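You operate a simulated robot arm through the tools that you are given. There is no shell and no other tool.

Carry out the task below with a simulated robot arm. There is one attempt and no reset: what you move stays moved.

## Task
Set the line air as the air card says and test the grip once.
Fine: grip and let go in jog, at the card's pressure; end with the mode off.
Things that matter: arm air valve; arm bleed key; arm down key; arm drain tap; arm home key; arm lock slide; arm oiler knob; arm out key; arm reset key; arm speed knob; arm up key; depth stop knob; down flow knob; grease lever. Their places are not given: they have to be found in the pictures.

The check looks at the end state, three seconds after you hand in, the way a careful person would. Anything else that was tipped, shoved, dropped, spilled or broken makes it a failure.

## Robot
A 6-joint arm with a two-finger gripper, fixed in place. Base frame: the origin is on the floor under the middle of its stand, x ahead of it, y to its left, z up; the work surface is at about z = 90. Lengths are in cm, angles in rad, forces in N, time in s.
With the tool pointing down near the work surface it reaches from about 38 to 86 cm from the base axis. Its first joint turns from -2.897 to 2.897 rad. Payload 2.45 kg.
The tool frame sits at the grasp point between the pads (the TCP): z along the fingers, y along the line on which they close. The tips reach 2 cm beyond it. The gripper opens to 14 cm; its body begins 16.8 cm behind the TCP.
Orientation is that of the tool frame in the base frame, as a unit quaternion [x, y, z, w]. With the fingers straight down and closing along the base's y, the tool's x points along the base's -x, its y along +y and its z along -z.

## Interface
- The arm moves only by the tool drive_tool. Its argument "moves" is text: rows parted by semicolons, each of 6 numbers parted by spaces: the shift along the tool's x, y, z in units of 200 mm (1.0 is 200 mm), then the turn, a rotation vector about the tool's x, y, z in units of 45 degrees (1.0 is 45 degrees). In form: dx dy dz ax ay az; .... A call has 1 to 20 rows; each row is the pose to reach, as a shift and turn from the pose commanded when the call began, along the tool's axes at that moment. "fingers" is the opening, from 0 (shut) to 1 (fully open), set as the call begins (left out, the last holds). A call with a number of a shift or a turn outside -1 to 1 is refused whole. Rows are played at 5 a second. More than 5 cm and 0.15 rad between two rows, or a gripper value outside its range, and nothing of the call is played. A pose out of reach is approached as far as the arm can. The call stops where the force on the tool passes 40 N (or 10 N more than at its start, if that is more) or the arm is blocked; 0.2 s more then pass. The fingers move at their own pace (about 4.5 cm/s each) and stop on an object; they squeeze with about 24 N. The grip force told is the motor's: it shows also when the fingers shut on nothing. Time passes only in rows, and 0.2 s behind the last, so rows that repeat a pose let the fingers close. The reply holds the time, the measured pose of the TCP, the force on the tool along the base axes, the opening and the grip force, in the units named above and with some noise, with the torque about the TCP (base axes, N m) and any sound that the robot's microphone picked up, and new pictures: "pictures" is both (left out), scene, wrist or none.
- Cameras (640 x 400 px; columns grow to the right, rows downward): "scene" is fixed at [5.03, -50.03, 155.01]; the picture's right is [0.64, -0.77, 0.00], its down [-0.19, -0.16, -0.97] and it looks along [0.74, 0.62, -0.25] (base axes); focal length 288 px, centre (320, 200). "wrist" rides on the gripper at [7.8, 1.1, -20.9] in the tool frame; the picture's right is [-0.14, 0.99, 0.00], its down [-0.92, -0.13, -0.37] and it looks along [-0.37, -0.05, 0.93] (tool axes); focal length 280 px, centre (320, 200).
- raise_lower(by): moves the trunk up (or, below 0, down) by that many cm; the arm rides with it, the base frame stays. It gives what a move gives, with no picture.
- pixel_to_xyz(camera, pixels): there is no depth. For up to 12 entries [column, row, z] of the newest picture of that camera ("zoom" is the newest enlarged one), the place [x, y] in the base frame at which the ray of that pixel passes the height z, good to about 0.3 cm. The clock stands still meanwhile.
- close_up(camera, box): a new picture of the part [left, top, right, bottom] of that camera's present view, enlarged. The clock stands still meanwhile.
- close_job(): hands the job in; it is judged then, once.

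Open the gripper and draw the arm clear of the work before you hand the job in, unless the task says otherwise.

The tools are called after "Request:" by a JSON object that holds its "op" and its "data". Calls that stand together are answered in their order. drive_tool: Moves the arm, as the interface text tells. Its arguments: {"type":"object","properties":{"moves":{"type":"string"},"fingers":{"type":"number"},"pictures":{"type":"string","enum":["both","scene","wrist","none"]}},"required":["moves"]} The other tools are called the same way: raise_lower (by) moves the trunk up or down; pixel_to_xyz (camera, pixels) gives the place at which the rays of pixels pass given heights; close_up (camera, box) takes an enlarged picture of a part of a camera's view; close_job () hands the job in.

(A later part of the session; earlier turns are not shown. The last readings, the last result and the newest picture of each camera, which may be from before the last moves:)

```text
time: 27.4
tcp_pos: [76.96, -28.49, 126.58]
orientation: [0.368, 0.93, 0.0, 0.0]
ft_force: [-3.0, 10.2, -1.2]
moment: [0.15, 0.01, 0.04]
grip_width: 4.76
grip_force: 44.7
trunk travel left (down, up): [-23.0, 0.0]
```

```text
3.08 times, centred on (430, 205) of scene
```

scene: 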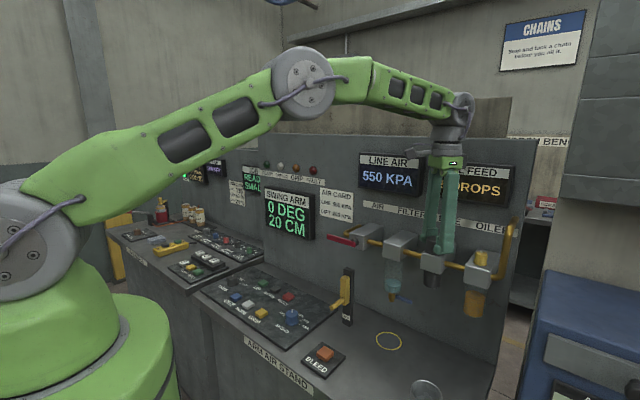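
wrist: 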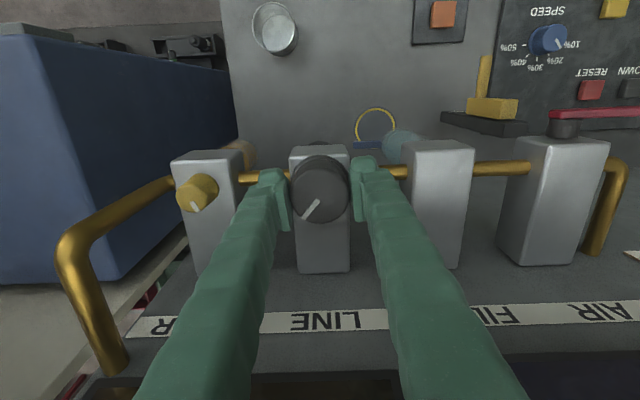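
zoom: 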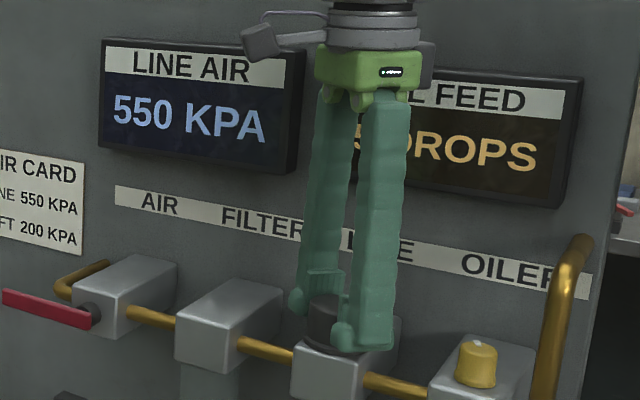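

550 KPA holds. I'll release the knob, rise straight up 12 cm, and turn the tool back to square.

Request:
{"op": "drive_tool", "data": {"moves": "0 0 0 0 0 0; 0 0 0 0 0 0; 0 0 0 0 0 0; 0 0 -0.15 0 0 0; 0 0 -0.3 0 0 0; 0 0 -0.45 0 0 0; 0 0 -0.6 0 0 -0.16; 0 0 -0.6 0 0 -0.32; 0 0 -0.6 0 0 -0.48; 0 0 -0.6 0 0 -0.64; 0 0 -0.6 0 0 -0.8; 0 0 -0.6 0 0 -0.96; 0 0 -0.6 0 0 -0.96", "fingers": 0.5, "pictures": "both"}}

```text
time: 30.2
tcp_pos: [76.53, -28.45, 138.27]
orientation: [0.0, 1.0, 0.0, 0.0]
ft_force: [0.0, -0.9, 0.2]
moment: [-0.01, 0.0, 0.0]
grip_width: 7.0
grip_force: 0.1
out of reach, approached as far as the arm can: row 7, 8, 9, 10, 11, 12, 13
trunk travel left (down, up): [-23.0, 0.0]
```

scene: 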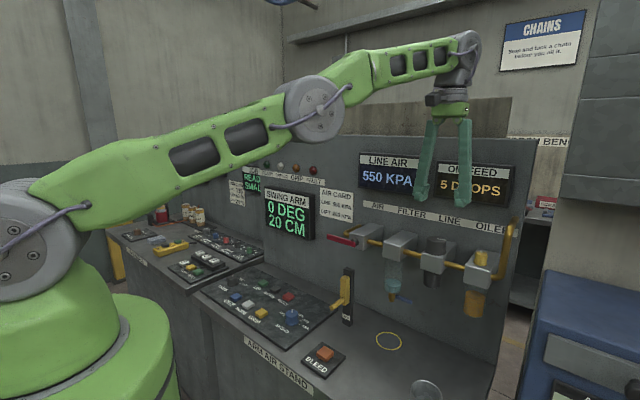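
wrist: 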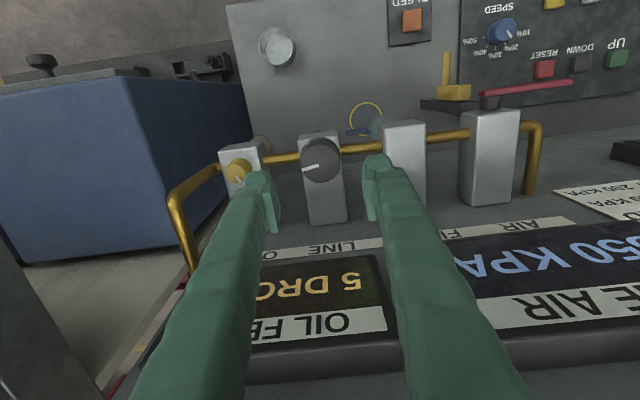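

LINE AIR reads 550 at scene (386, 178) after release. Now I'll draw back from the wall and travel toward the MODE knob at about (63.6, 46.9), staying high.

Request:
{"op": "drive_tool", "data": {"moves": "0.2 0 0 0 0 0; 0.4 0.05 0 0 0 0; 0.55 0.2 0 0 0 0; 0.65 0.4 0 0 0 0; 0.75 0.6 0 0 0 0; 0.75 0.8 0 0 0 0; 0.75 1.0 0 0 0 0", "fingers": 0.4, "pictures": "none"}}

Request:
{"op": "drive_tool", "data": {"moves": "0 0.2 0 0 0 0; 0 0.4 0 0 0 0; 0 0.6 0 0 0 0; 0 0.8 0 0 0 0; 0 1.0 0 0 0 0", "pictures": "none"}}

Request:
{"op": "drive_tool", "data": {"moves": "0 0.2 0 0 0 0; 0 0.4 0 0 0 0; 0 0.6 0 0 0 0; 0 0.8 0 0 0 0; 0 1.0 0 0 0 0; 0 1.0 0 0 0 0", "pictures": "both"}}

```text
time: 31.8
tcp_pos: [61.71, -8.39, 138.25]
orientation: [0.0, 1.0, -0.001, 0.001]
ft_force: [0.4, -0.3, 0.9]
moment: [-0.08, -0.05, 0.01]
grip_width: 5.59
grip_force: 0.0
trunk travel left (down, up): [-23.0, 0.0]
```

```text
time: 33.0
tcp_pos: [61.82, 11.63, 138.28]
orientation: [-0.001, 1.0, 0.0, -0.001]
ft_force: [0.1, 1.4, -0.2]
moment: [-0.09, 0.01, -0.01]
grip_width: 5.57
grip_force: 0.2
trunk travel left (down, up): [-23.0, 0.0]
```

```text
time: 34.4
tcp_pos: [61.65, 31.43, 138.35]
orientation: [0.001, 1.0, 0.0, 0.0]
ft_force: [0.3, 0.1, 1.0]
moment: [0.03, 0.01, -0.03]
grip_width: 5.61
grip_force: 0.0
trunk travel left (down, up): [-23.0, 0.0]
```

scene: 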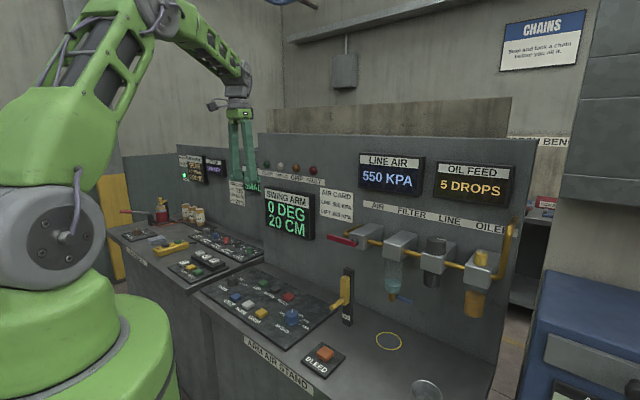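
wrist: 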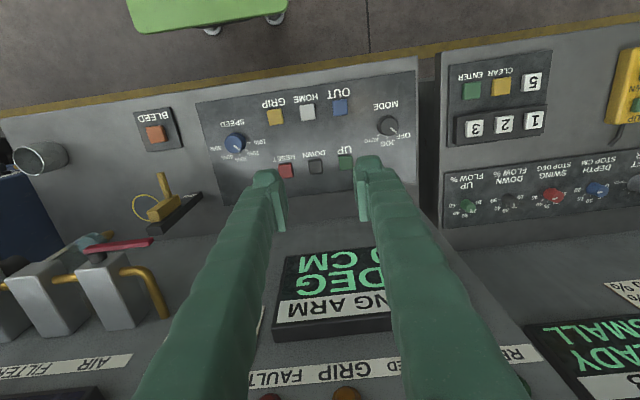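

From here the MODE knob (388, 126) and GRIP key (275, 117) are clearly visible. I'll zoom in and locate them precisely.

Request:
{"op": "close_up", "data": {"camera": "wrist", "box": [190, 70, 430, 210]}}

Request:
{"op": "pixel_to_xyz", "data": {"camera": "wrist", "pixels": [[388, 126, 93], [388, 126, 94], [388, 136, 91], [275, 117, 92], [308, 112, 92], [340, 107, 92], [235, 142, 93], [345, 162, 92]]}}

```text
2.67 times, centred on (310, 140) of wrist
```

zoom: 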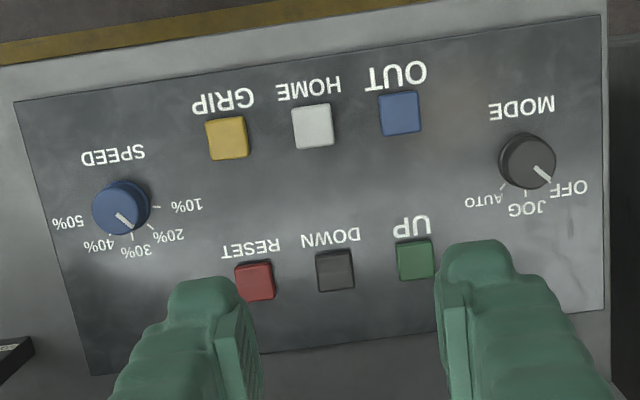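

```text
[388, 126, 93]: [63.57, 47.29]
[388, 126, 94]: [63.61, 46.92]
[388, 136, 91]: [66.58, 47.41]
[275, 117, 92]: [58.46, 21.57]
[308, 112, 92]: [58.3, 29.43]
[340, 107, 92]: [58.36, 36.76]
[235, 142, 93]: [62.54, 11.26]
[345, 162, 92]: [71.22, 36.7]
```

MODE knob is at about (63.5, 47.2), roughly 4.2 cm across, with its mark at OFF and JOG about 45° clockwise. I'll move above it and down to z ≈ 120 for a closer look.

Request:
{"op": "drive_tool", "data": {"moves": "-0.015 0.13 0.15 0 0 0; -0.03 0.26 0.3 0 0 0; -0.045 0.395 0.45 0 0 0; -0.06 0.53 0.6 0 0 0; -0.075 0.66 0.75 0 0 0; -0.09 0.79 0.9 0 0 0; -0.09 0.79 0.9 0 0 0", "fingers": 0.5, "pictures": "both"}}

Request:
{"op": "close_up", "data": {"camera": "wrist", "box": [220, 70, 420, 250]}}

```text
time: 36.0
tcp_pos: [63.43, 47.5, 120.16]
orientation: [0.0, 1.0, 0.001, -0.001]
ft_force: [0.3, -0.9, -0.3]
moment: [0.02, 0.0, -0.01]
grip_width: 7.03
grip_force: 0.1
trunk travel left (down, up): [-23.0, 0.0]
```

scene: 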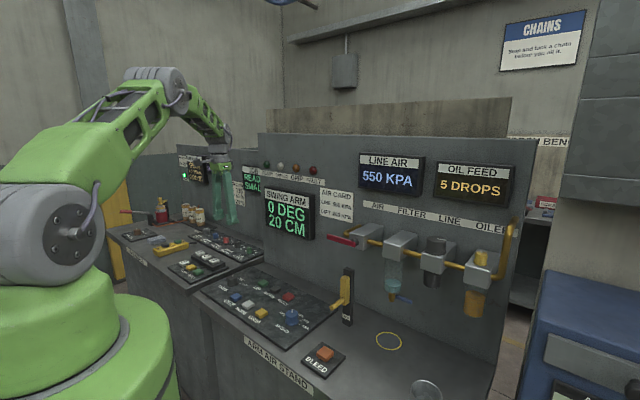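
wrist: 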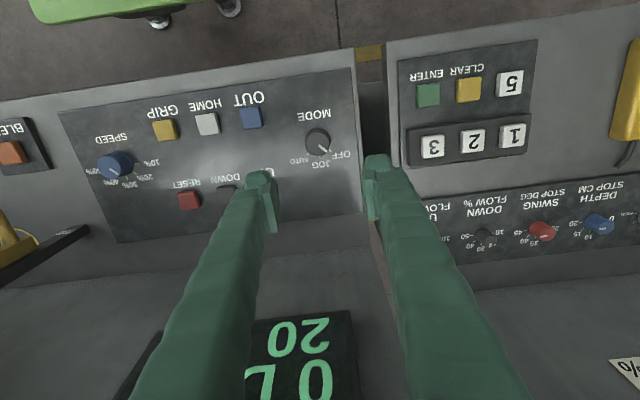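

```text
2.22 times, centred on (320, 160) of wrist
```

zoom: 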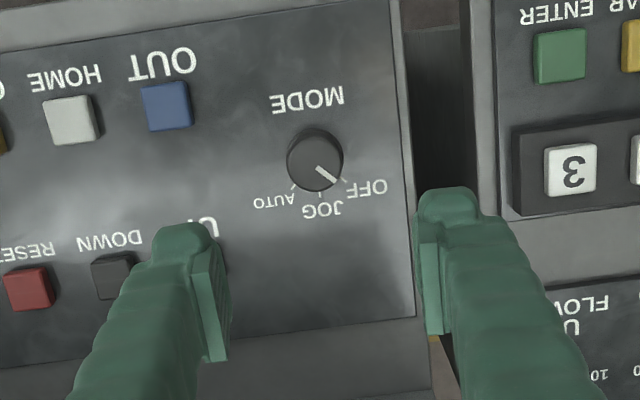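

I'll refine the knob centre from this closer view.

Request:
{"op": "pixel_to_xyz", "data": {"camera": "wrist", "pixels": [[317.4, 142, 93], [317.4, 143, 93.5], [305, 142, 93], [331, 142, 93], [317.4, 142, 93.5], [318, 140, 92]]}}

Request:
{"op": "pixel_to_xyz", "data": {"camera": "scene", "pixels": [[232.4, 278.5, 93.5], [232.4, 279, 93], [232.4, 281, 92.5], [232.4, 281, 93]]}}

Request:
{"op": "close_up", "data": {"camera": "scene", "box": [190, 255, 310, 335]}}

```text
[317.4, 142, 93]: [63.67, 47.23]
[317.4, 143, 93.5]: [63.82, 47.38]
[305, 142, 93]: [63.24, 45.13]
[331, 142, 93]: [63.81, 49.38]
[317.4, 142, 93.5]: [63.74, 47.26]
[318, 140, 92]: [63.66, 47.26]
```

```text
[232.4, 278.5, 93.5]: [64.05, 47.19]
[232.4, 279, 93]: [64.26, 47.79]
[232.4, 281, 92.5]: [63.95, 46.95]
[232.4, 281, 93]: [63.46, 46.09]
```

```text
5.00 times, centred on (250, 295) of scene
```

zoom: 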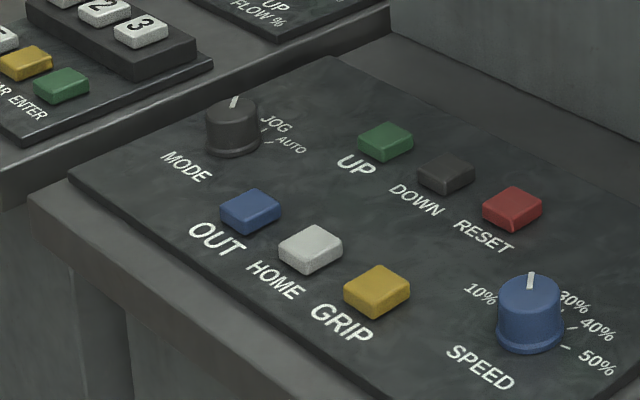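

MODE knob centre is about (63.75, 47.3) with its top near z 94. I'll come down to z ≈ 102 while pre-turning the tool 22° counter-clockwise, so the JOG turn stays centred.

Request:
{"op": "drive_tool", "data": {"moves": "-0.016 -0.01 0.18 0 0 -0.1; -0.016 -0.01 0.36 0 0 -0.2; -0.016 -0.01 0.54 0 0 -0.3; -0.016 -0.01 0.72 0 0 -0.4; -0.016 -0.01 0.9 0 0 -0.5; -0.016 -0.01 0.9 0 0 -0.5", "fingers": 0.5, "pictures": "both"}}

Request:
{"op": "close_up", "data": {"camera": "wrist", "box": [220, 70, 420, 250]}}

```text
time: 37.4
tcp_pos: [63.39, 47.13, 102.16]
orientation: [-0.196, 0.981, 0.0, -0.001]
ft_force: [0.0, 0.1, 0.0]
moment: [0.01, 0.03, -0.02]
grip_width: 7.01
grip_force: 0.2
trunk travel left (down, up): [-23.0, 0.0]
```

scene: 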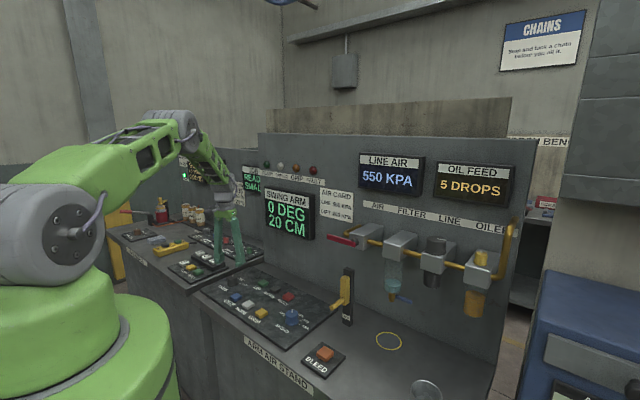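
wrist: 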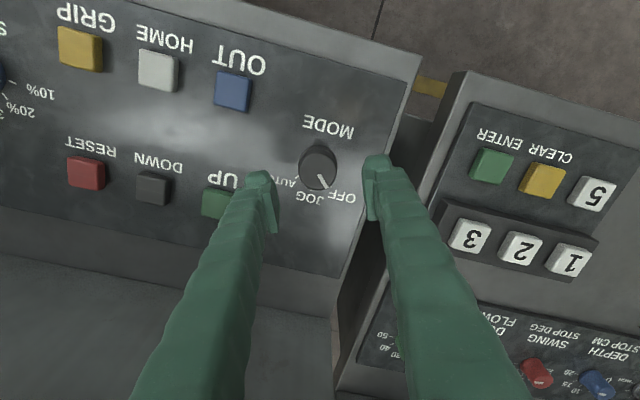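

```text
2.22 times, centred on (320, 160) of wrist
```

zoom: 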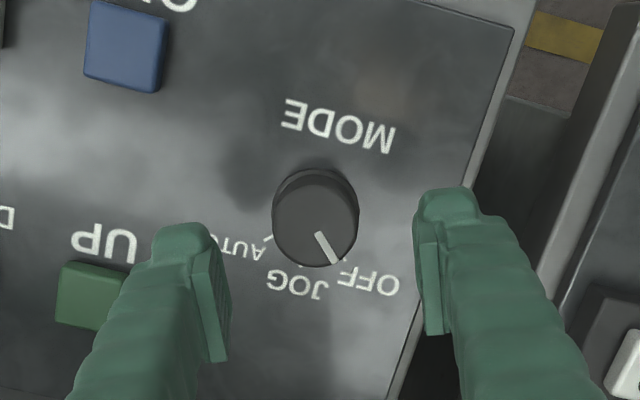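

The knob is at wrist (318, 168) between the fingers. One more ray check, then the final descent.

Request:
{"op": "pixel_to_xyz", "data": {"camera": "wrist", "pixels": [[318, 169, 94], [318, 169, 93.5], [318, 166, 92.5], [299, 169, 94], [337, 169, 94], [248, 215, 91.5], [318, 185, 91]]}}

```text
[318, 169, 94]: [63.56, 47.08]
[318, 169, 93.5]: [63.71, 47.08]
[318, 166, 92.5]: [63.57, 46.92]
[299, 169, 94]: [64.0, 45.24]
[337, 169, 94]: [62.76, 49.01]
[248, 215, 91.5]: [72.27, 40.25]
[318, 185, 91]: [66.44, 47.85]
```

Knob centre is (63.6, 47.05), only 0.2 cm off the tool. I'll descend 8 cm so the tips straddle the knob just above the panel.

Request:
{"op": "drive_tool", "data": {"moves": "-0.008 -0.006 0.12 0 0 0; -0.008 -0.006 0.24 0 0 0; -0.008 -0.006 0.32 0 0 0; -0.008 -0.006 0.36 0 0 0; -0.008 -0.006 0.395 0 0 0; -0.008 -0.006 0.395 0 0 0", "fingers": 0.5, "pictures": "both"}}

Request:
{"op": "close_up", "data": {"camera": "wrist", "box": [220, 90, 420, 270]}}

Request:
{"op": "close_up", "data": {"camera": "scene", "box": [180, 190, 340, 310]}}

```text
time: 38.8
tcp_pos: [63.92, 47.1, 94.26]
orientation: [-0.196, 0.981, 0.0, 0.0]
ft_force: [-0.7, 0.0, -0.4]
moment: [0.03, 0.0, -0.01]
grip_width: 7.0
grip_force: 0.0
trunk travel left (down, up): [-23.0, 0.0]
```

scene: 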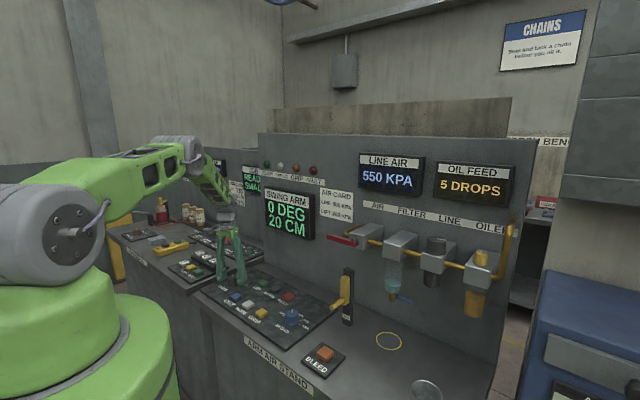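
wrist: 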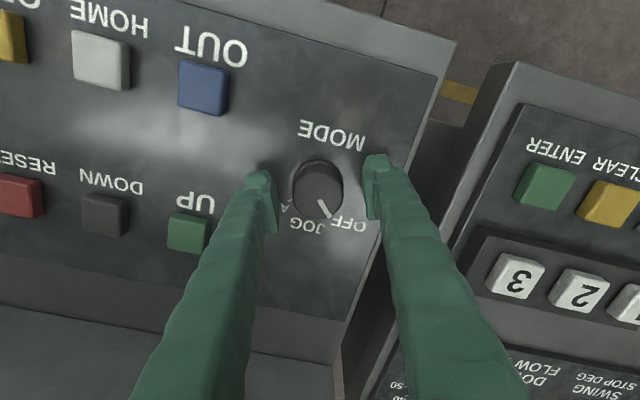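

```text
2.22 times, centred on (320, 180) of wrist
```

zoom: 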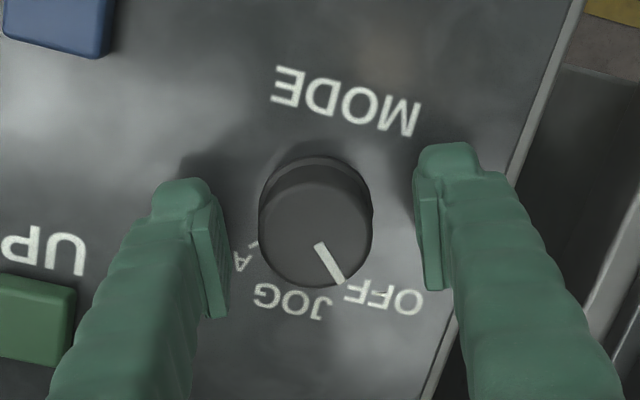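

```text
3.33 times, centred on (260, 250) of scene
```

zoom: 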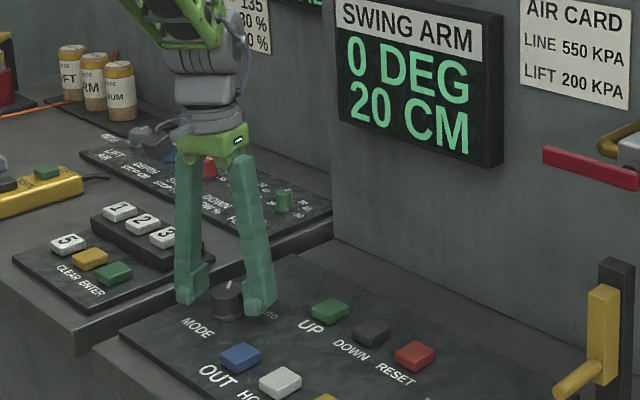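

The tips straddle the MODE knob. I'll close the fingers on it.

Request:
{"op": "drive_tool", "data": {"moves": "0 0 0.01 0 0 0; 0 0 0.01 0 0 0; 0 0 0.01 0 0 0; 0 0 0.01 0 0 0; 0 0 0.01 0 0 0", "fingers": 0, "pictures": "both"}}

```text
time: 40.0
tcp_pos: [63.95, 46.95, 94.04]
orientation: [-0.195, 0.981, -0.001, 0.0]
ft_force: [4.5, -11.2, 1.6]
moment: [-0.17, -0.03, 0.0]
grip_width: 4.15
grip_force: 44.9
trunk travel left (down, up): [-23.0, 0.0]
```

scene: 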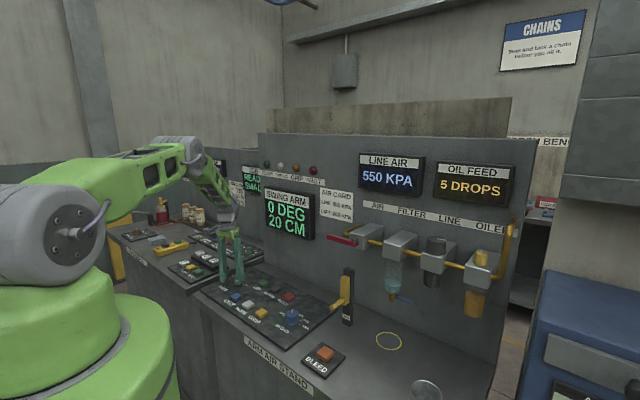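
wrist: 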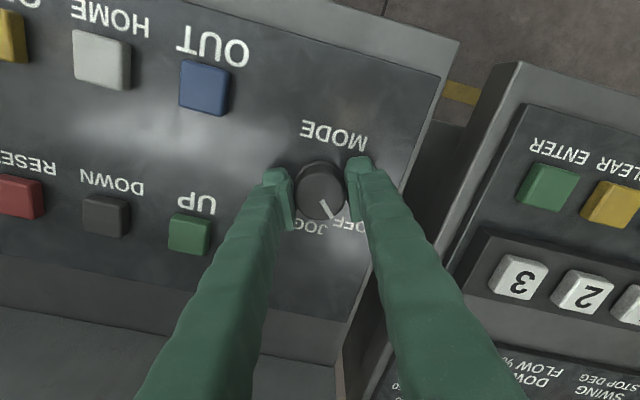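

Gripped at 4.15 cm. I'll ease the side load and turn clockwise about 42° toward JOG.

Request:
{"op": "drive_tool", "data": {"moves": "0 -0.008 0 0 0 0; 0 -0.008 0 0 0 0.15; 0 -0.008 0 0 0 0.3; 0 -0.008 0 0 0 0.45; 0 -0.008 0 0 0 0.6; 0 -0.008 0 0 0 0.75; 0 -0.008 0 0 0 0.9; 0 -0.008 0 0 0 0.9", "pictures": "both"}}

Request:
{"op": "close_up", "data": {"camera": "wrist", "box": [220, 90, 420, 270]}}

Request:
{"op": "close_up", "data": {"camera": "scene", "box": [180, 150, 340, 310]}}

```text
time: 41.8
tcp_pos: [63.87, 46.98, 94.06]
orientation: [0.157, 0.988, -0.001, -0.001]
ft_force: [-3.3, 4.1, -5.2]
moment: [0.09, 0.15, -0.04]
grip_width: 4.17
grip_force: 44.9
trunk travel left (down, up): [-23.0, 0.0]
```

scene: 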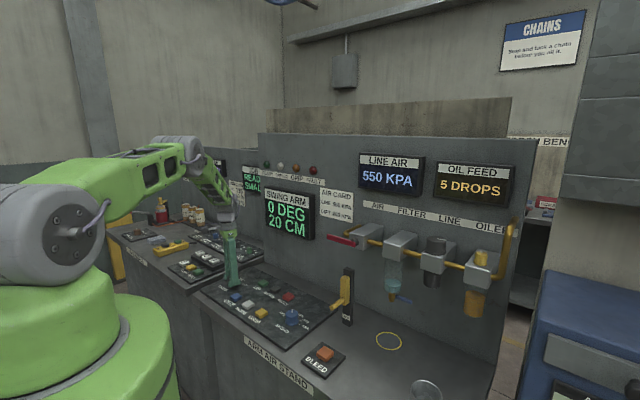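
wrist: 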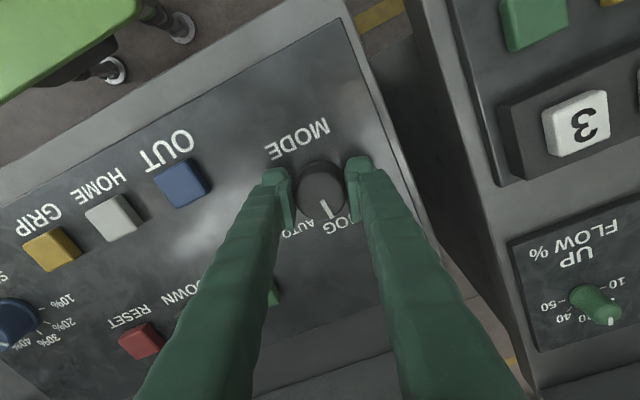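

```text
2.22 times, centred on (320, 180) of wrist
```

zoom: 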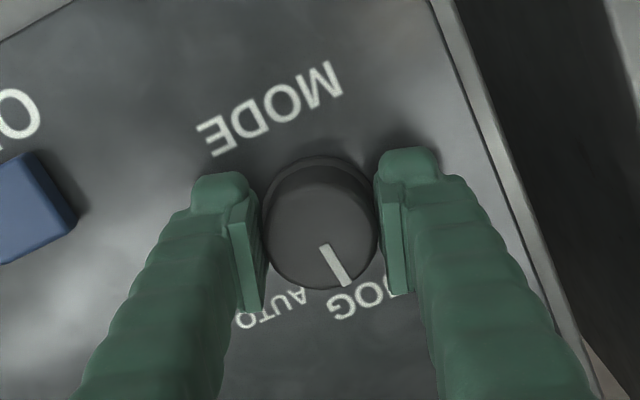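

```text
2.50 times, centred on (260, 230) of scene
```

zoom: 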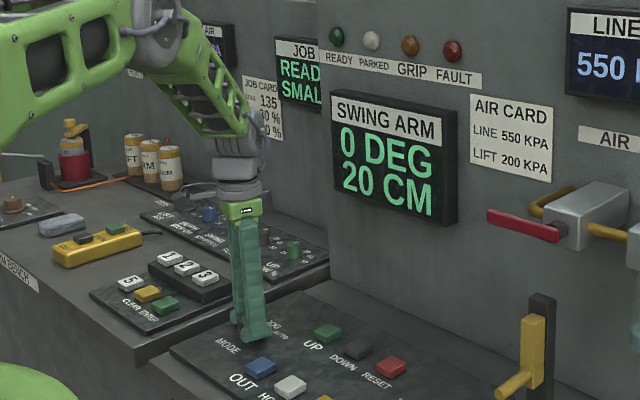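

The mark now points toward the JOG label. I'll add 4° to reach 45°, then release and rise to verify.

Request:
{"op": "drive_tool", "data": {"moves": "0 0 0 0 0 0.05; 0 0 0 0 0 0.09; 0 0 0 0 0 0.09", "pictures": "none"}}

Request:
{"op": "drive_tool", "data": {"moves": "0 0 0 0 0 0; 0 0 0 0 0 0; 0 0 0 0 0 0; 0 0 -0.15 0 0 0; 0 0 -0.3 0 0 0; 0 0 -0.45 0 0 0; 0 0 -0.45 0 0 -0.15; 0 0 -0.45 0 0 -0.3; 0 0 -0.45 0 0 -0.49; 0 0 -0.45 0 0 -0.49", "fingers": 0.45, "pictures": "both"}}

Request:
{"op": "close_up", "data": {"camera": "wrist", "box": [220, 70, 420, 250]}}

Request:
{"op": "close_up", "data": {"camera": "scene", "box": [180, 150, 340, 310]}}

```text
time: 42.6
tcp_pos: [63.79, 47.08, 94.15]
orientation: [0.191, 0.982, 0.0, 0.0]
ft_force: [-5.2, 7.7, -7.3]
moment: [0.1, 0.09, 0.01]
grip_width: 4.18
grip_force: 45.1
trunk travel left (down, up): [-23.0, 0.0]
```

```text
time: 44.8
tcp_pos: [64.0, 47.06, 103.13]
orientation: [-0.001, 1.0, 0.001, -0.001]
ft_force: [-0.5, -0.1, -0.4]
moment: [0.01, 0.01, -0.02]
grip_width: 6.29
grip_force: 0.0
trunk travel left (down, up): [-23.0, 0.0]
```

scene: 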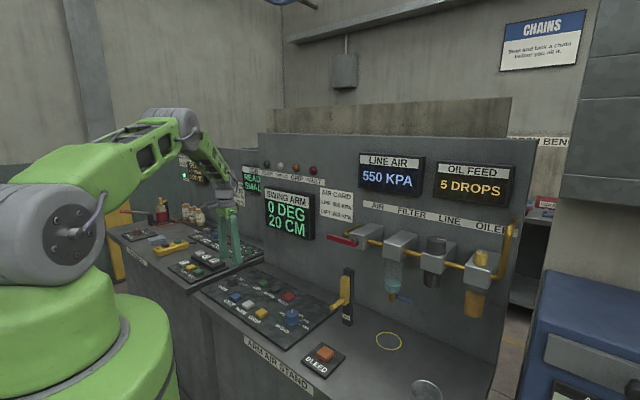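
wrist: 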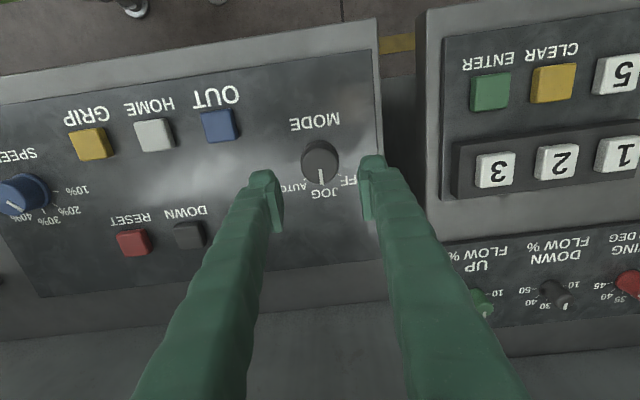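

```text
2.22 times, centred on (320, 160) of wrist
```

zoom: 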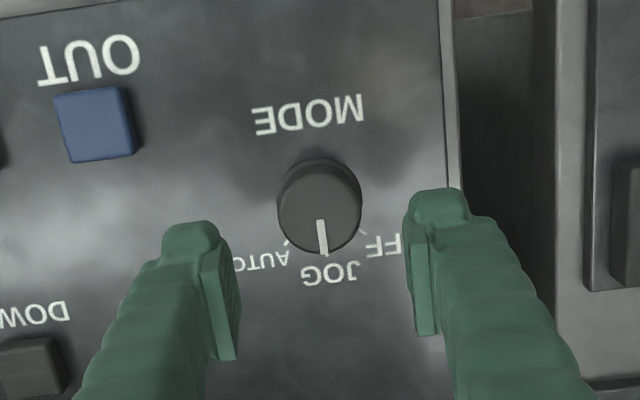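

```text
2.50 times, centred on (260, 230) of scene
```

zoom: 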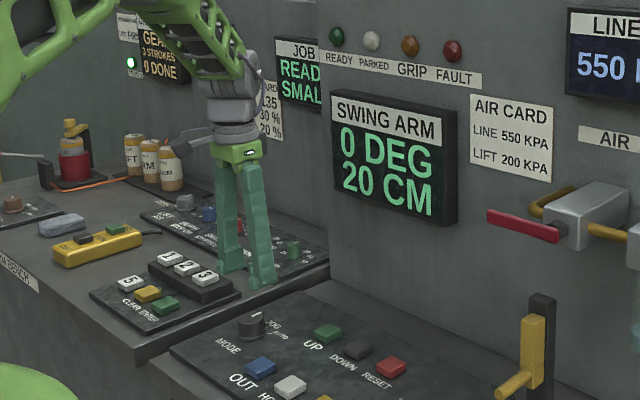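

The mark is on JOG. Now I'll shut the fingers and travel over to above the GRIP key at about (58.5, 21.6).

Request:
{"op": "drive_tool", "data": {"moves": "0.04 -0.2 -0.1 0 0 0; 0.1 -0.4 -0.1 0 0 0; 0.15 -0.6 -0.1 0 0 0; 0.2 -0.8 -0.1 0 0 0; 0.24 -1.0 -0.1 0 0 0", "fingers": 0, "pictures": "none"}}

Request:
{"op": "drive_tool", "data": {"moves": "0.02 -0.14 0 0 0 0; 0.037 -0.275 0 0 0 0; 0.037 -0.275 0 0 0 0", "fingers": 0, "pictures": "both"}}

Request:
{"op": "close_up", "data": {"camera": "wrist", "box": [220, 70, 420, 250]}}

```text
time: 46.0
tcp_pos: [59.16, 27.0, 105.26]
orientation: [0.0, 1.0, 0.0, -0.001]
ft_force: [0.7, 0.3, 0.1]
moment: [0.03, -0.05, -0.01]
grip_width: 0.01
grip_force: 24.2
trunk travel left (down, up): [-23.0, 0.0]
```

```text
time: 46.8
tcp_pos: [58.53, 21.46, 105.24]
orientation: [-0.001, 1.0, 0.0, 0.0]
ft_force: [0.1, -0.6, 0.2]
moment: [0.0, 0.02, -0.01]
grip_width: 0.01
grip_force: 23.7
trunk travel left (down, up): [-23.0, 0.0]
```

scene: 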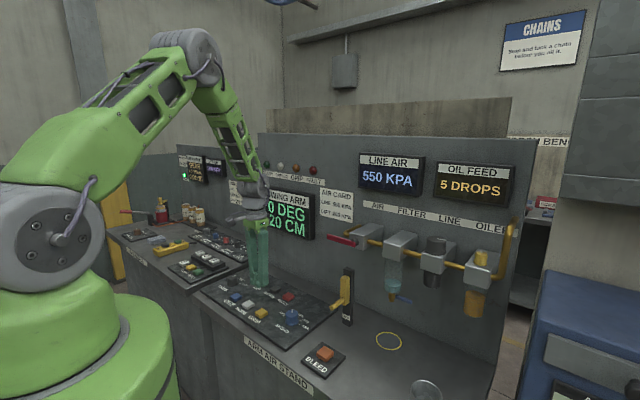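
wrist: 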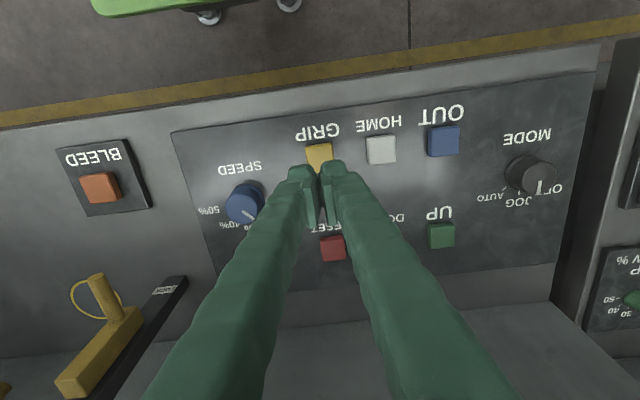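

```text
2.22 times, centred on (320, 160) of wrist
```

zoom: 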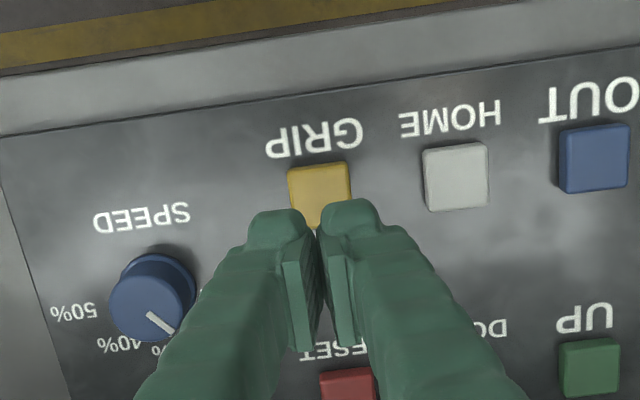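

The shut tips are above the yellow GRIP key at wrist (319, 153). I'll descend to just above the key top and check the force.

Request:
{"op": "drive_tool", "data": {"moves": "0 0 0.15 0 0 0; 0 0 0.3 0 0 0; 0 0 0.42 0 0 0; 0 0 0.48 0 0 0; 0 0 0.5 0 0 0; 0 0 0.5 0 0 0", "fingers": 0, "pictures": "both"}}

Request:
{"op": "close_up", "data": {"camera": "scene", "box": [200, 150, 340, 330]}}

Request:
{"op": "close_up", "data": {"camera": "wrist", "box": [220, 100, 420, 260]}}

```text
time: 48.2
tcp_pos: [58.35, 21.39, 95.06]
orientation: [0.0, 1.0, 0.0, -0.001]
ft_force: [0.4, -1.0, -0.3]
moment: [0.01, 0.02, 0.03]
grip_width: 0.0
grip_force: 23.8
trunk travel left (down, up): [-23.0, 0.0]
```

scene: 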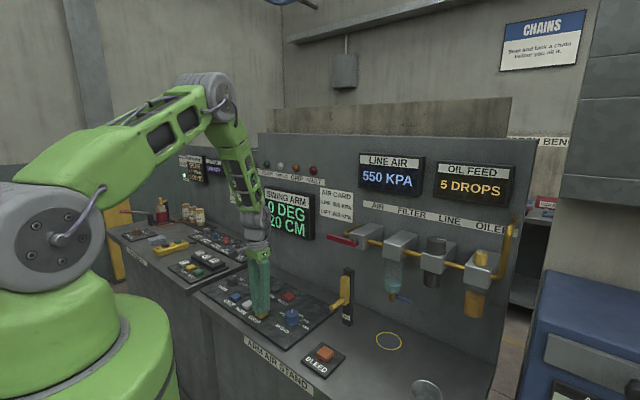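
wrist: 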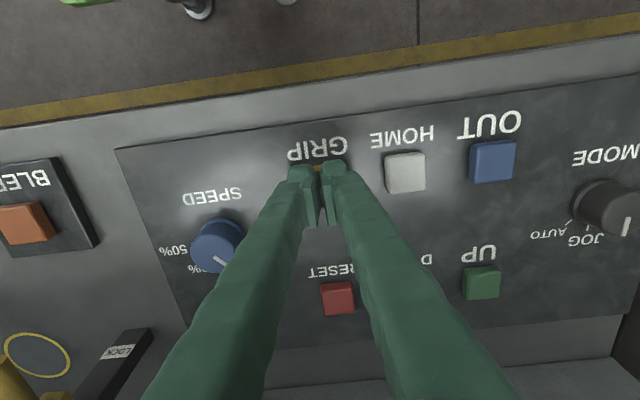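

```text
2.22 times, centred on (270, 240) of scene
```

zoom: 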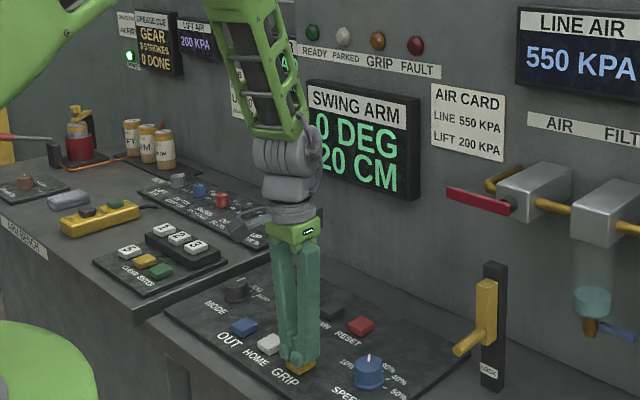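

```text
2.50 times, centred on (320, 180) of wrist
```

zoom: 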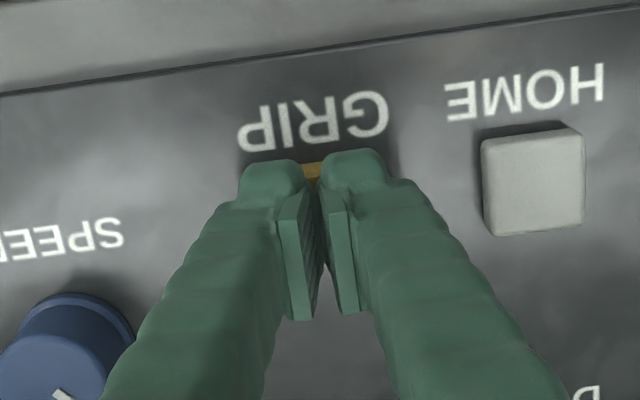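

The tips are over the key with no contact yet. I'll press slowly in 2 mm steps and watch the force, sound and the GRIP lamp.

Request:
{"op": "drive_tool", "data": {"moves": "0 0 0.015 0 0 0; 0 0 0.03 0 0 0; 0 0 0.04 0 0 0; 0 0 0.05 0 0 0", "fingers": 0, "pictures": "scene"}}

Request:
{"op": "close_up", "data": {"camera": "scene", "box": [200, 150, 340, 330]}}

```text
time: 49.2
tcp_pos: [58.5, 21.5, 94.09]
orientation: [-0.001, 1.0, 0.0, 0.0]
ft_force: [-0.6, -1.6, 2.3]
moment: [-0.02, 0.02, -0.01]
grip_width: 0.59
grip_force: 29.6
trunk travel left (down, up): [-23.0, 0.0]
heard: click
```

scene: 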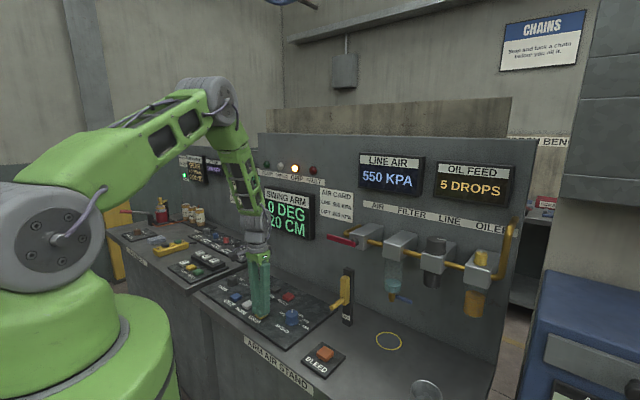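

```text
2.22 times, centred on (270, 240) of scene
```

zoom: 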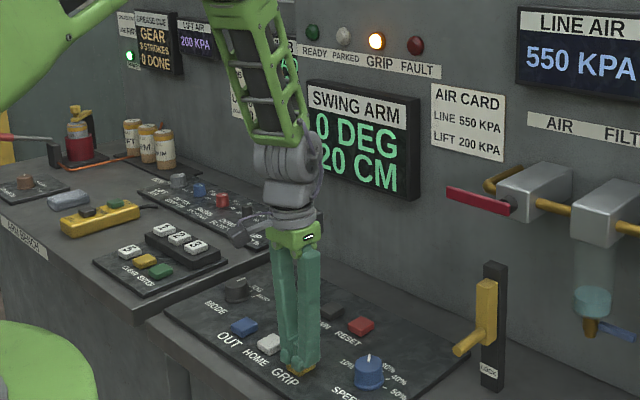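

A click was heard and the GRIP lamp at scene (295, 168) lit. I'll lift straight up 2 cm and see whether the lamp latches.

Request:
{"op": "drive_tool", "data": {"moves": "0 0 -0.02 0 0 0; 0 0 -0.06 0 0 0; 0 0 -0.1 0 0 0; 0 0 -0.1 0 0 0; 0 0 -0.1 0 0 0", "fingers": 0, "pictures": "both"}}

Request:
{"op": "close_up", "data": {"camera": "scene", "box": [200, 150, 340, 330]}}

Request:
{"op": "close_up", "data": {"camera": "wrist", "box": [220, 100, 420, 260]}}

```text
time: 50.4
tcp_pos: [58.43, 21.53, 96.18]
orientation: [0.0, 1.0, 0.0, 0.0]
ft_force: [-0.4, 0.6, 0.0]
moment: [-0.02, -0.01, -0.02]
grip_width: 0.0
grip_force: 29.8
trunk travel left (down, up): [-23.0, 0.0]
```

scene: 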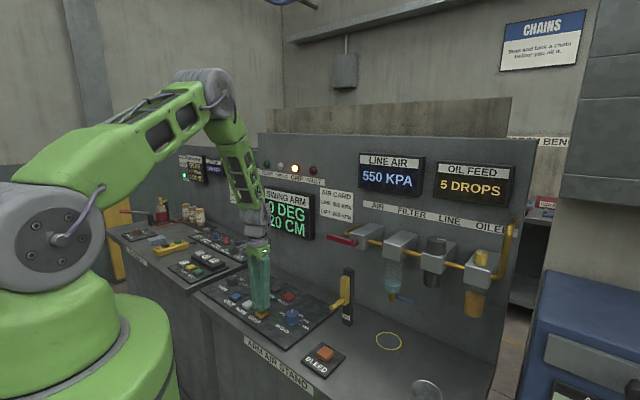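
wrist: 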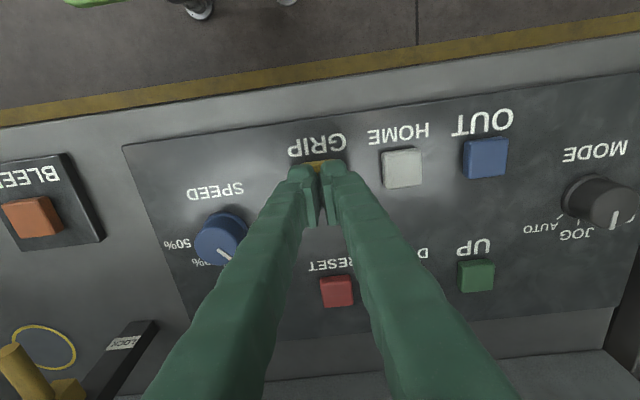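

```text
2.22 times, centred on (270, 240) of scene
```

zoom: 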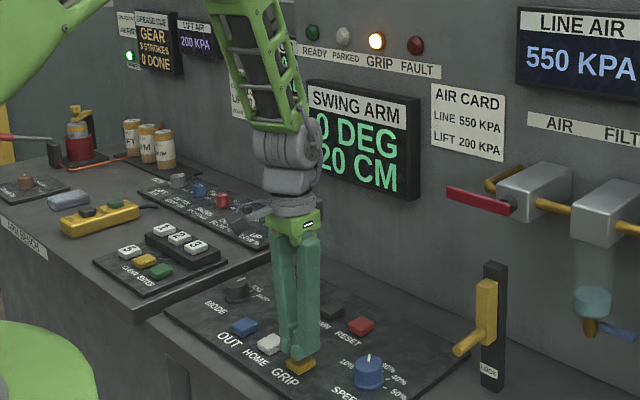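

```text
2.50 times, centred on (320, 180) of wrist
```

zoom: 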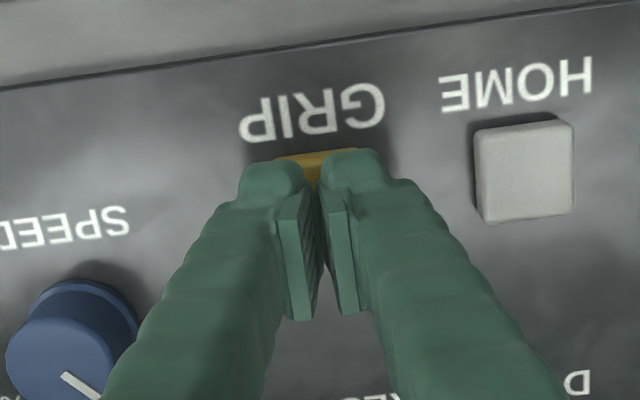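

The GRIP lamp stays lit, so it latches, and the line still reads 550. I'll wait about a second, then press once more to let go, the same depth as before.

Request:
{"op": "drive_tool", "data": {"moves": "0 0 0 0 0 0; 0 0 0 0 0 0; 0 0 0 0 0 0; 0 0 0.04 0 0 0; 0 0 0.06 0 0 0; 0 0 0.07 0 0 0; 0 0 0.08 0 0 0; 0 0 0.09 0 0 0; 0 0 0.1 0 0 0", "fingers": 0, "pictures": "scene"}}

Request:
{"op": "close_up", "data": {"camera": "scene", "box": [200, 150, 340, 330]}}

```text
time: 52.4
tcp_pos: [58.45, 21.45, 94.18]
orientation: [0.0, 1.0, 0.0, 0.0]
ft_force: [-0.1, 0.4, 2.4]
moment: [0.02, 0.02, 0.0]
grip_width: 0.61
grip_force: 29.6
trunk travel left (down, up): [-23.0, 0.0]
heard: click
```

scene: 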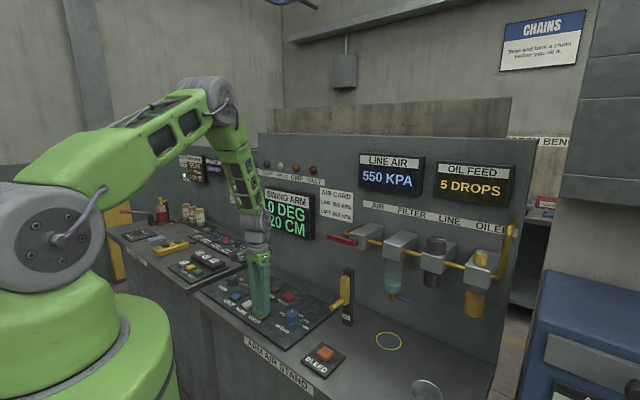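

```text
2.22 times, centred on (270, 240) of scene
```

zoom: 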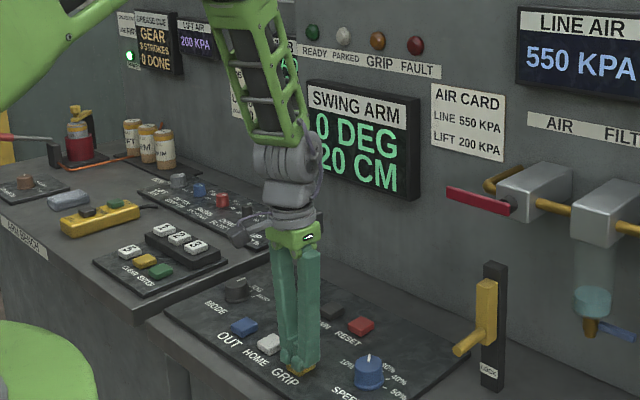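

Second click and the GRIP lamp went out, so the grip has let go. I'll rise straight up 11 cm and confirm the lamp state.

Request:
{"op": "drive_tool", "data": {"moves": "0 0 -0.02 0 0 0; 0 0 -0.06 0 0 0; 0 0 -0.15 0 0 0; 0 0 -0.3 0 0 0; 0 0 -0.45 0 0 0; 0 0 -0.55 0 0 0; 0 0 -0.55 0 0 0", "fingers": 0, "pictures": "scene"}}

Request:
{"op": "close_up", "data": {"camera": "scene", "box": [200, 150, 340, 330]}}

```text
time: 54.0
tcp_pos: [58.4, 21.5, 105.04]
orientation: [0.0, 1.0, 0.0, 0.001]
ft_force: [0.3, 0.2, 0.4]
moment: [0.0, 0.01, 0.01]
grip_width: 0.02
grip_force: 29.2
trunk travel left (down, up): [-23.0, 0.0]
```

scene: 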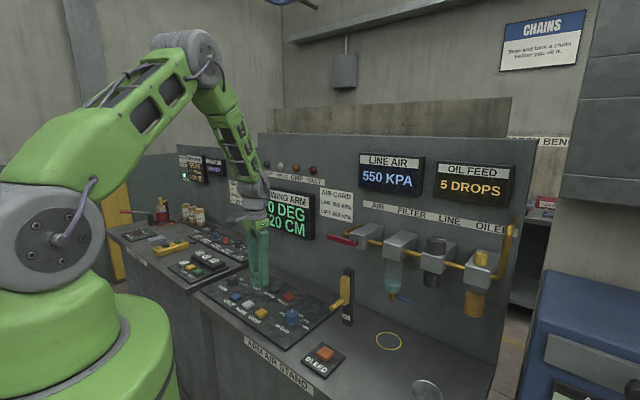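

```text
2.22 times, centred on (270, 240) of scene
```

zoom: 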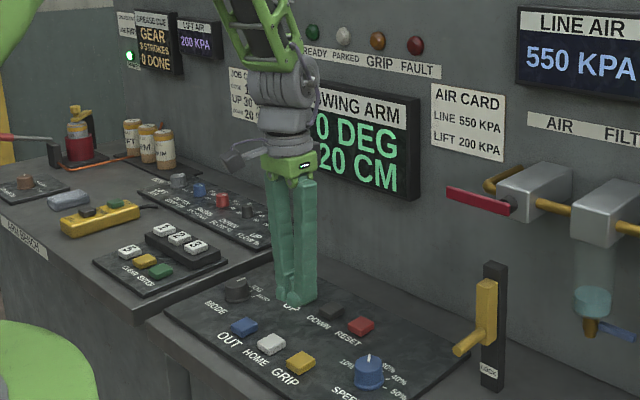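

Lamp out, 550 holding, and all keys look right. Now back over the MODE knob at (63.75, 47), with the fingers open and the tool pre-turned 22° clockwise.

Request:
{"op": "drive_tool", "data": {"moves": "-0.04 0.2 0 0 0 0; -0.08 0.4 0 0 0 0; -0.12 0.6 0 0 0 0; -0.16 0.8 0 0 0 0; -0.2 1.0 0 0 0 0", "fingers": 0.5, "pictures": "none"}}

Request:
{"op": "drive_tool", "data": {"moves": "-0.02 0.1 0 0 0 0.12; -0.04 0.2 0 0 0 0.25; -0.067 0.275 0 0 0 0.38; -0.067 0.275 0 0 0 0.5; -0.067 0.275 0 0 0 0.5", "fingers": 0.5, "pictures": "both"}}

Request:
{"op": "close_up", "data": {"camera": "wrist", "box": [220, 70, 420, 250]}}

```text
time: 55.2
tcp_pos: [62.47, 41.44, 104.95]
orientation: [-0.001, 1.0, 0.0, -0.001]
ft_force: [0.3, 0.4, -0.5]
moment: [-0.05, 0.0, 0.02]
grip_width: 6.99
grip_force: 0.0
trunk travel left (down, up): [-23.0, 0.0]
```

```text
time: 56.4
tcp_pos: [63.77, 47.01, 105.06]
orientation: [0.195, 0.981, 0.0, 0.0]
ft_force: [0.0, 0.2, 0.4]
moment: [0.02, -0.01, 0.03]
grip_width: 6.98
grip_force: 0.1
trunk travel left (down, up): [-23.0, 0.0]
```

scene: 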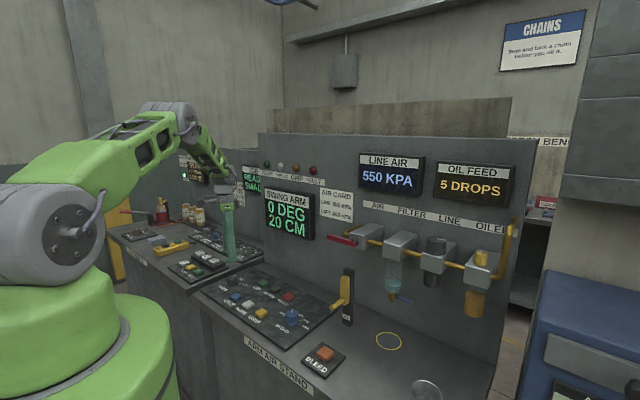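
wrist: 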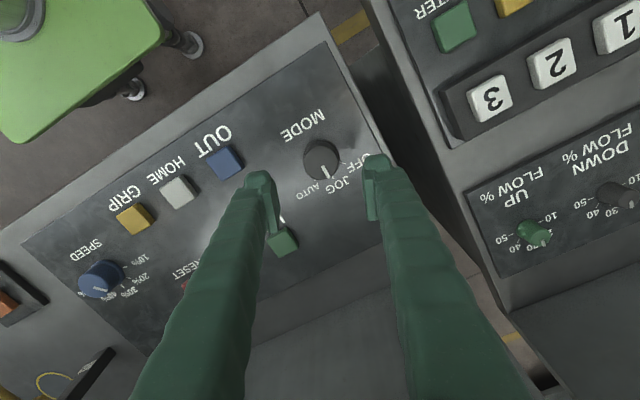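

```text
2.22 times, centred on (320, 160) of wrist
```

zoom: 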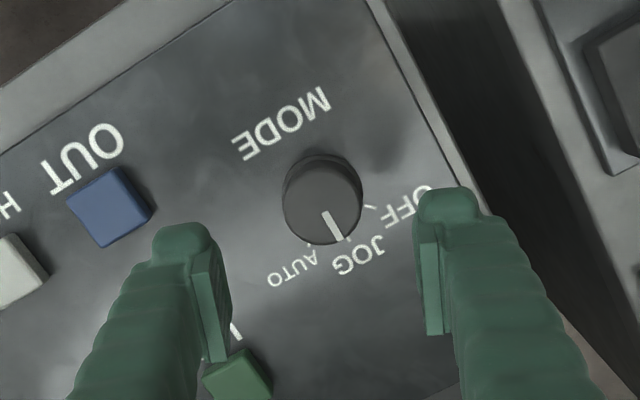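

The knob is still at JOG and centred under the tool. I'll descend 11 cm around it, with the fingers 7 cm open.

Request:
{"op": "drive_tool", "data": {"moves": "0 0 0.15 0 0 0; 0 0 0.3 0 0 0; 0 0 0.42 0 0 0; 0 0 0.5 0 0 0; 0 0 0.55 0 0 0; 0 0 0.55 0 0 0", "fingers": 0.5, "pictures": "wrist"}}

Request:
{"op": "drive_tool", "data": {"moves": "0 0 0 0 0 0; 0 0 0 0 0 0; 0 0 0 0 0 0; 0 0 0 0 0 0; 0 0 0 0 0 0", "fingers": 0, "pictures": "wrist"}}

```text
time: 57.8
tcp_pos: [63.71, 46.96, 94.02]
orientation: [0.194, 0.981, 0.0, 0.001]
ft_force: [-0.8, -0.6, -0.1]
moment: [0.0, -0.01, 0.04]
grip_width: 6.99
grip_force: 0.0
trunk travel left (down, up): [-23.0, 0.0]
```

wrist: 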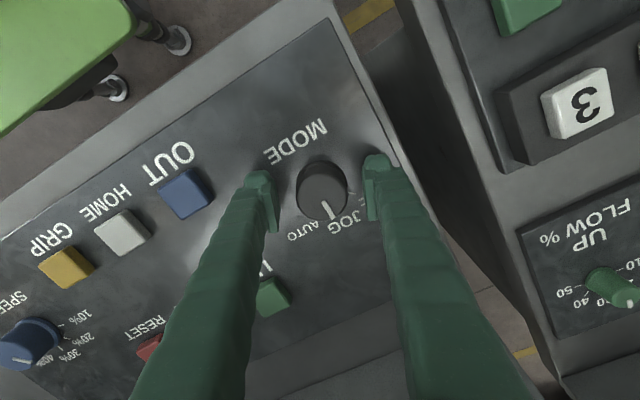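

```text
time: 59.0
tcp_pos: [63.79, 47.14, 94.11]
orientation: [0.195, 0.981, 0.001, 0.0]
ft_force: [1.9, 6.8, -0.3]
moment: [0.17, -0.02, 0.04]
grip_width: 4.12
grip_force: 44.8
trunk travel left (down, up): [-23.0, 0.0]
```

wrist: 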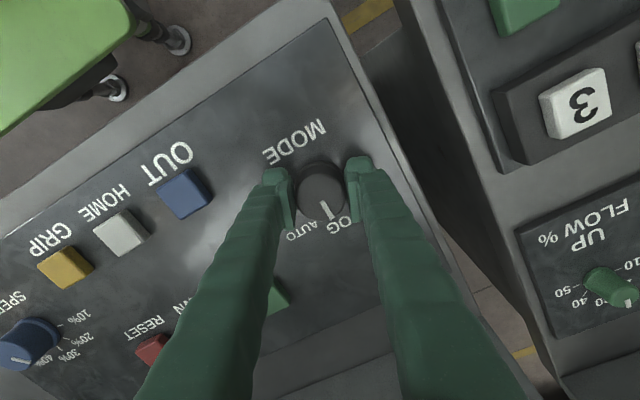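

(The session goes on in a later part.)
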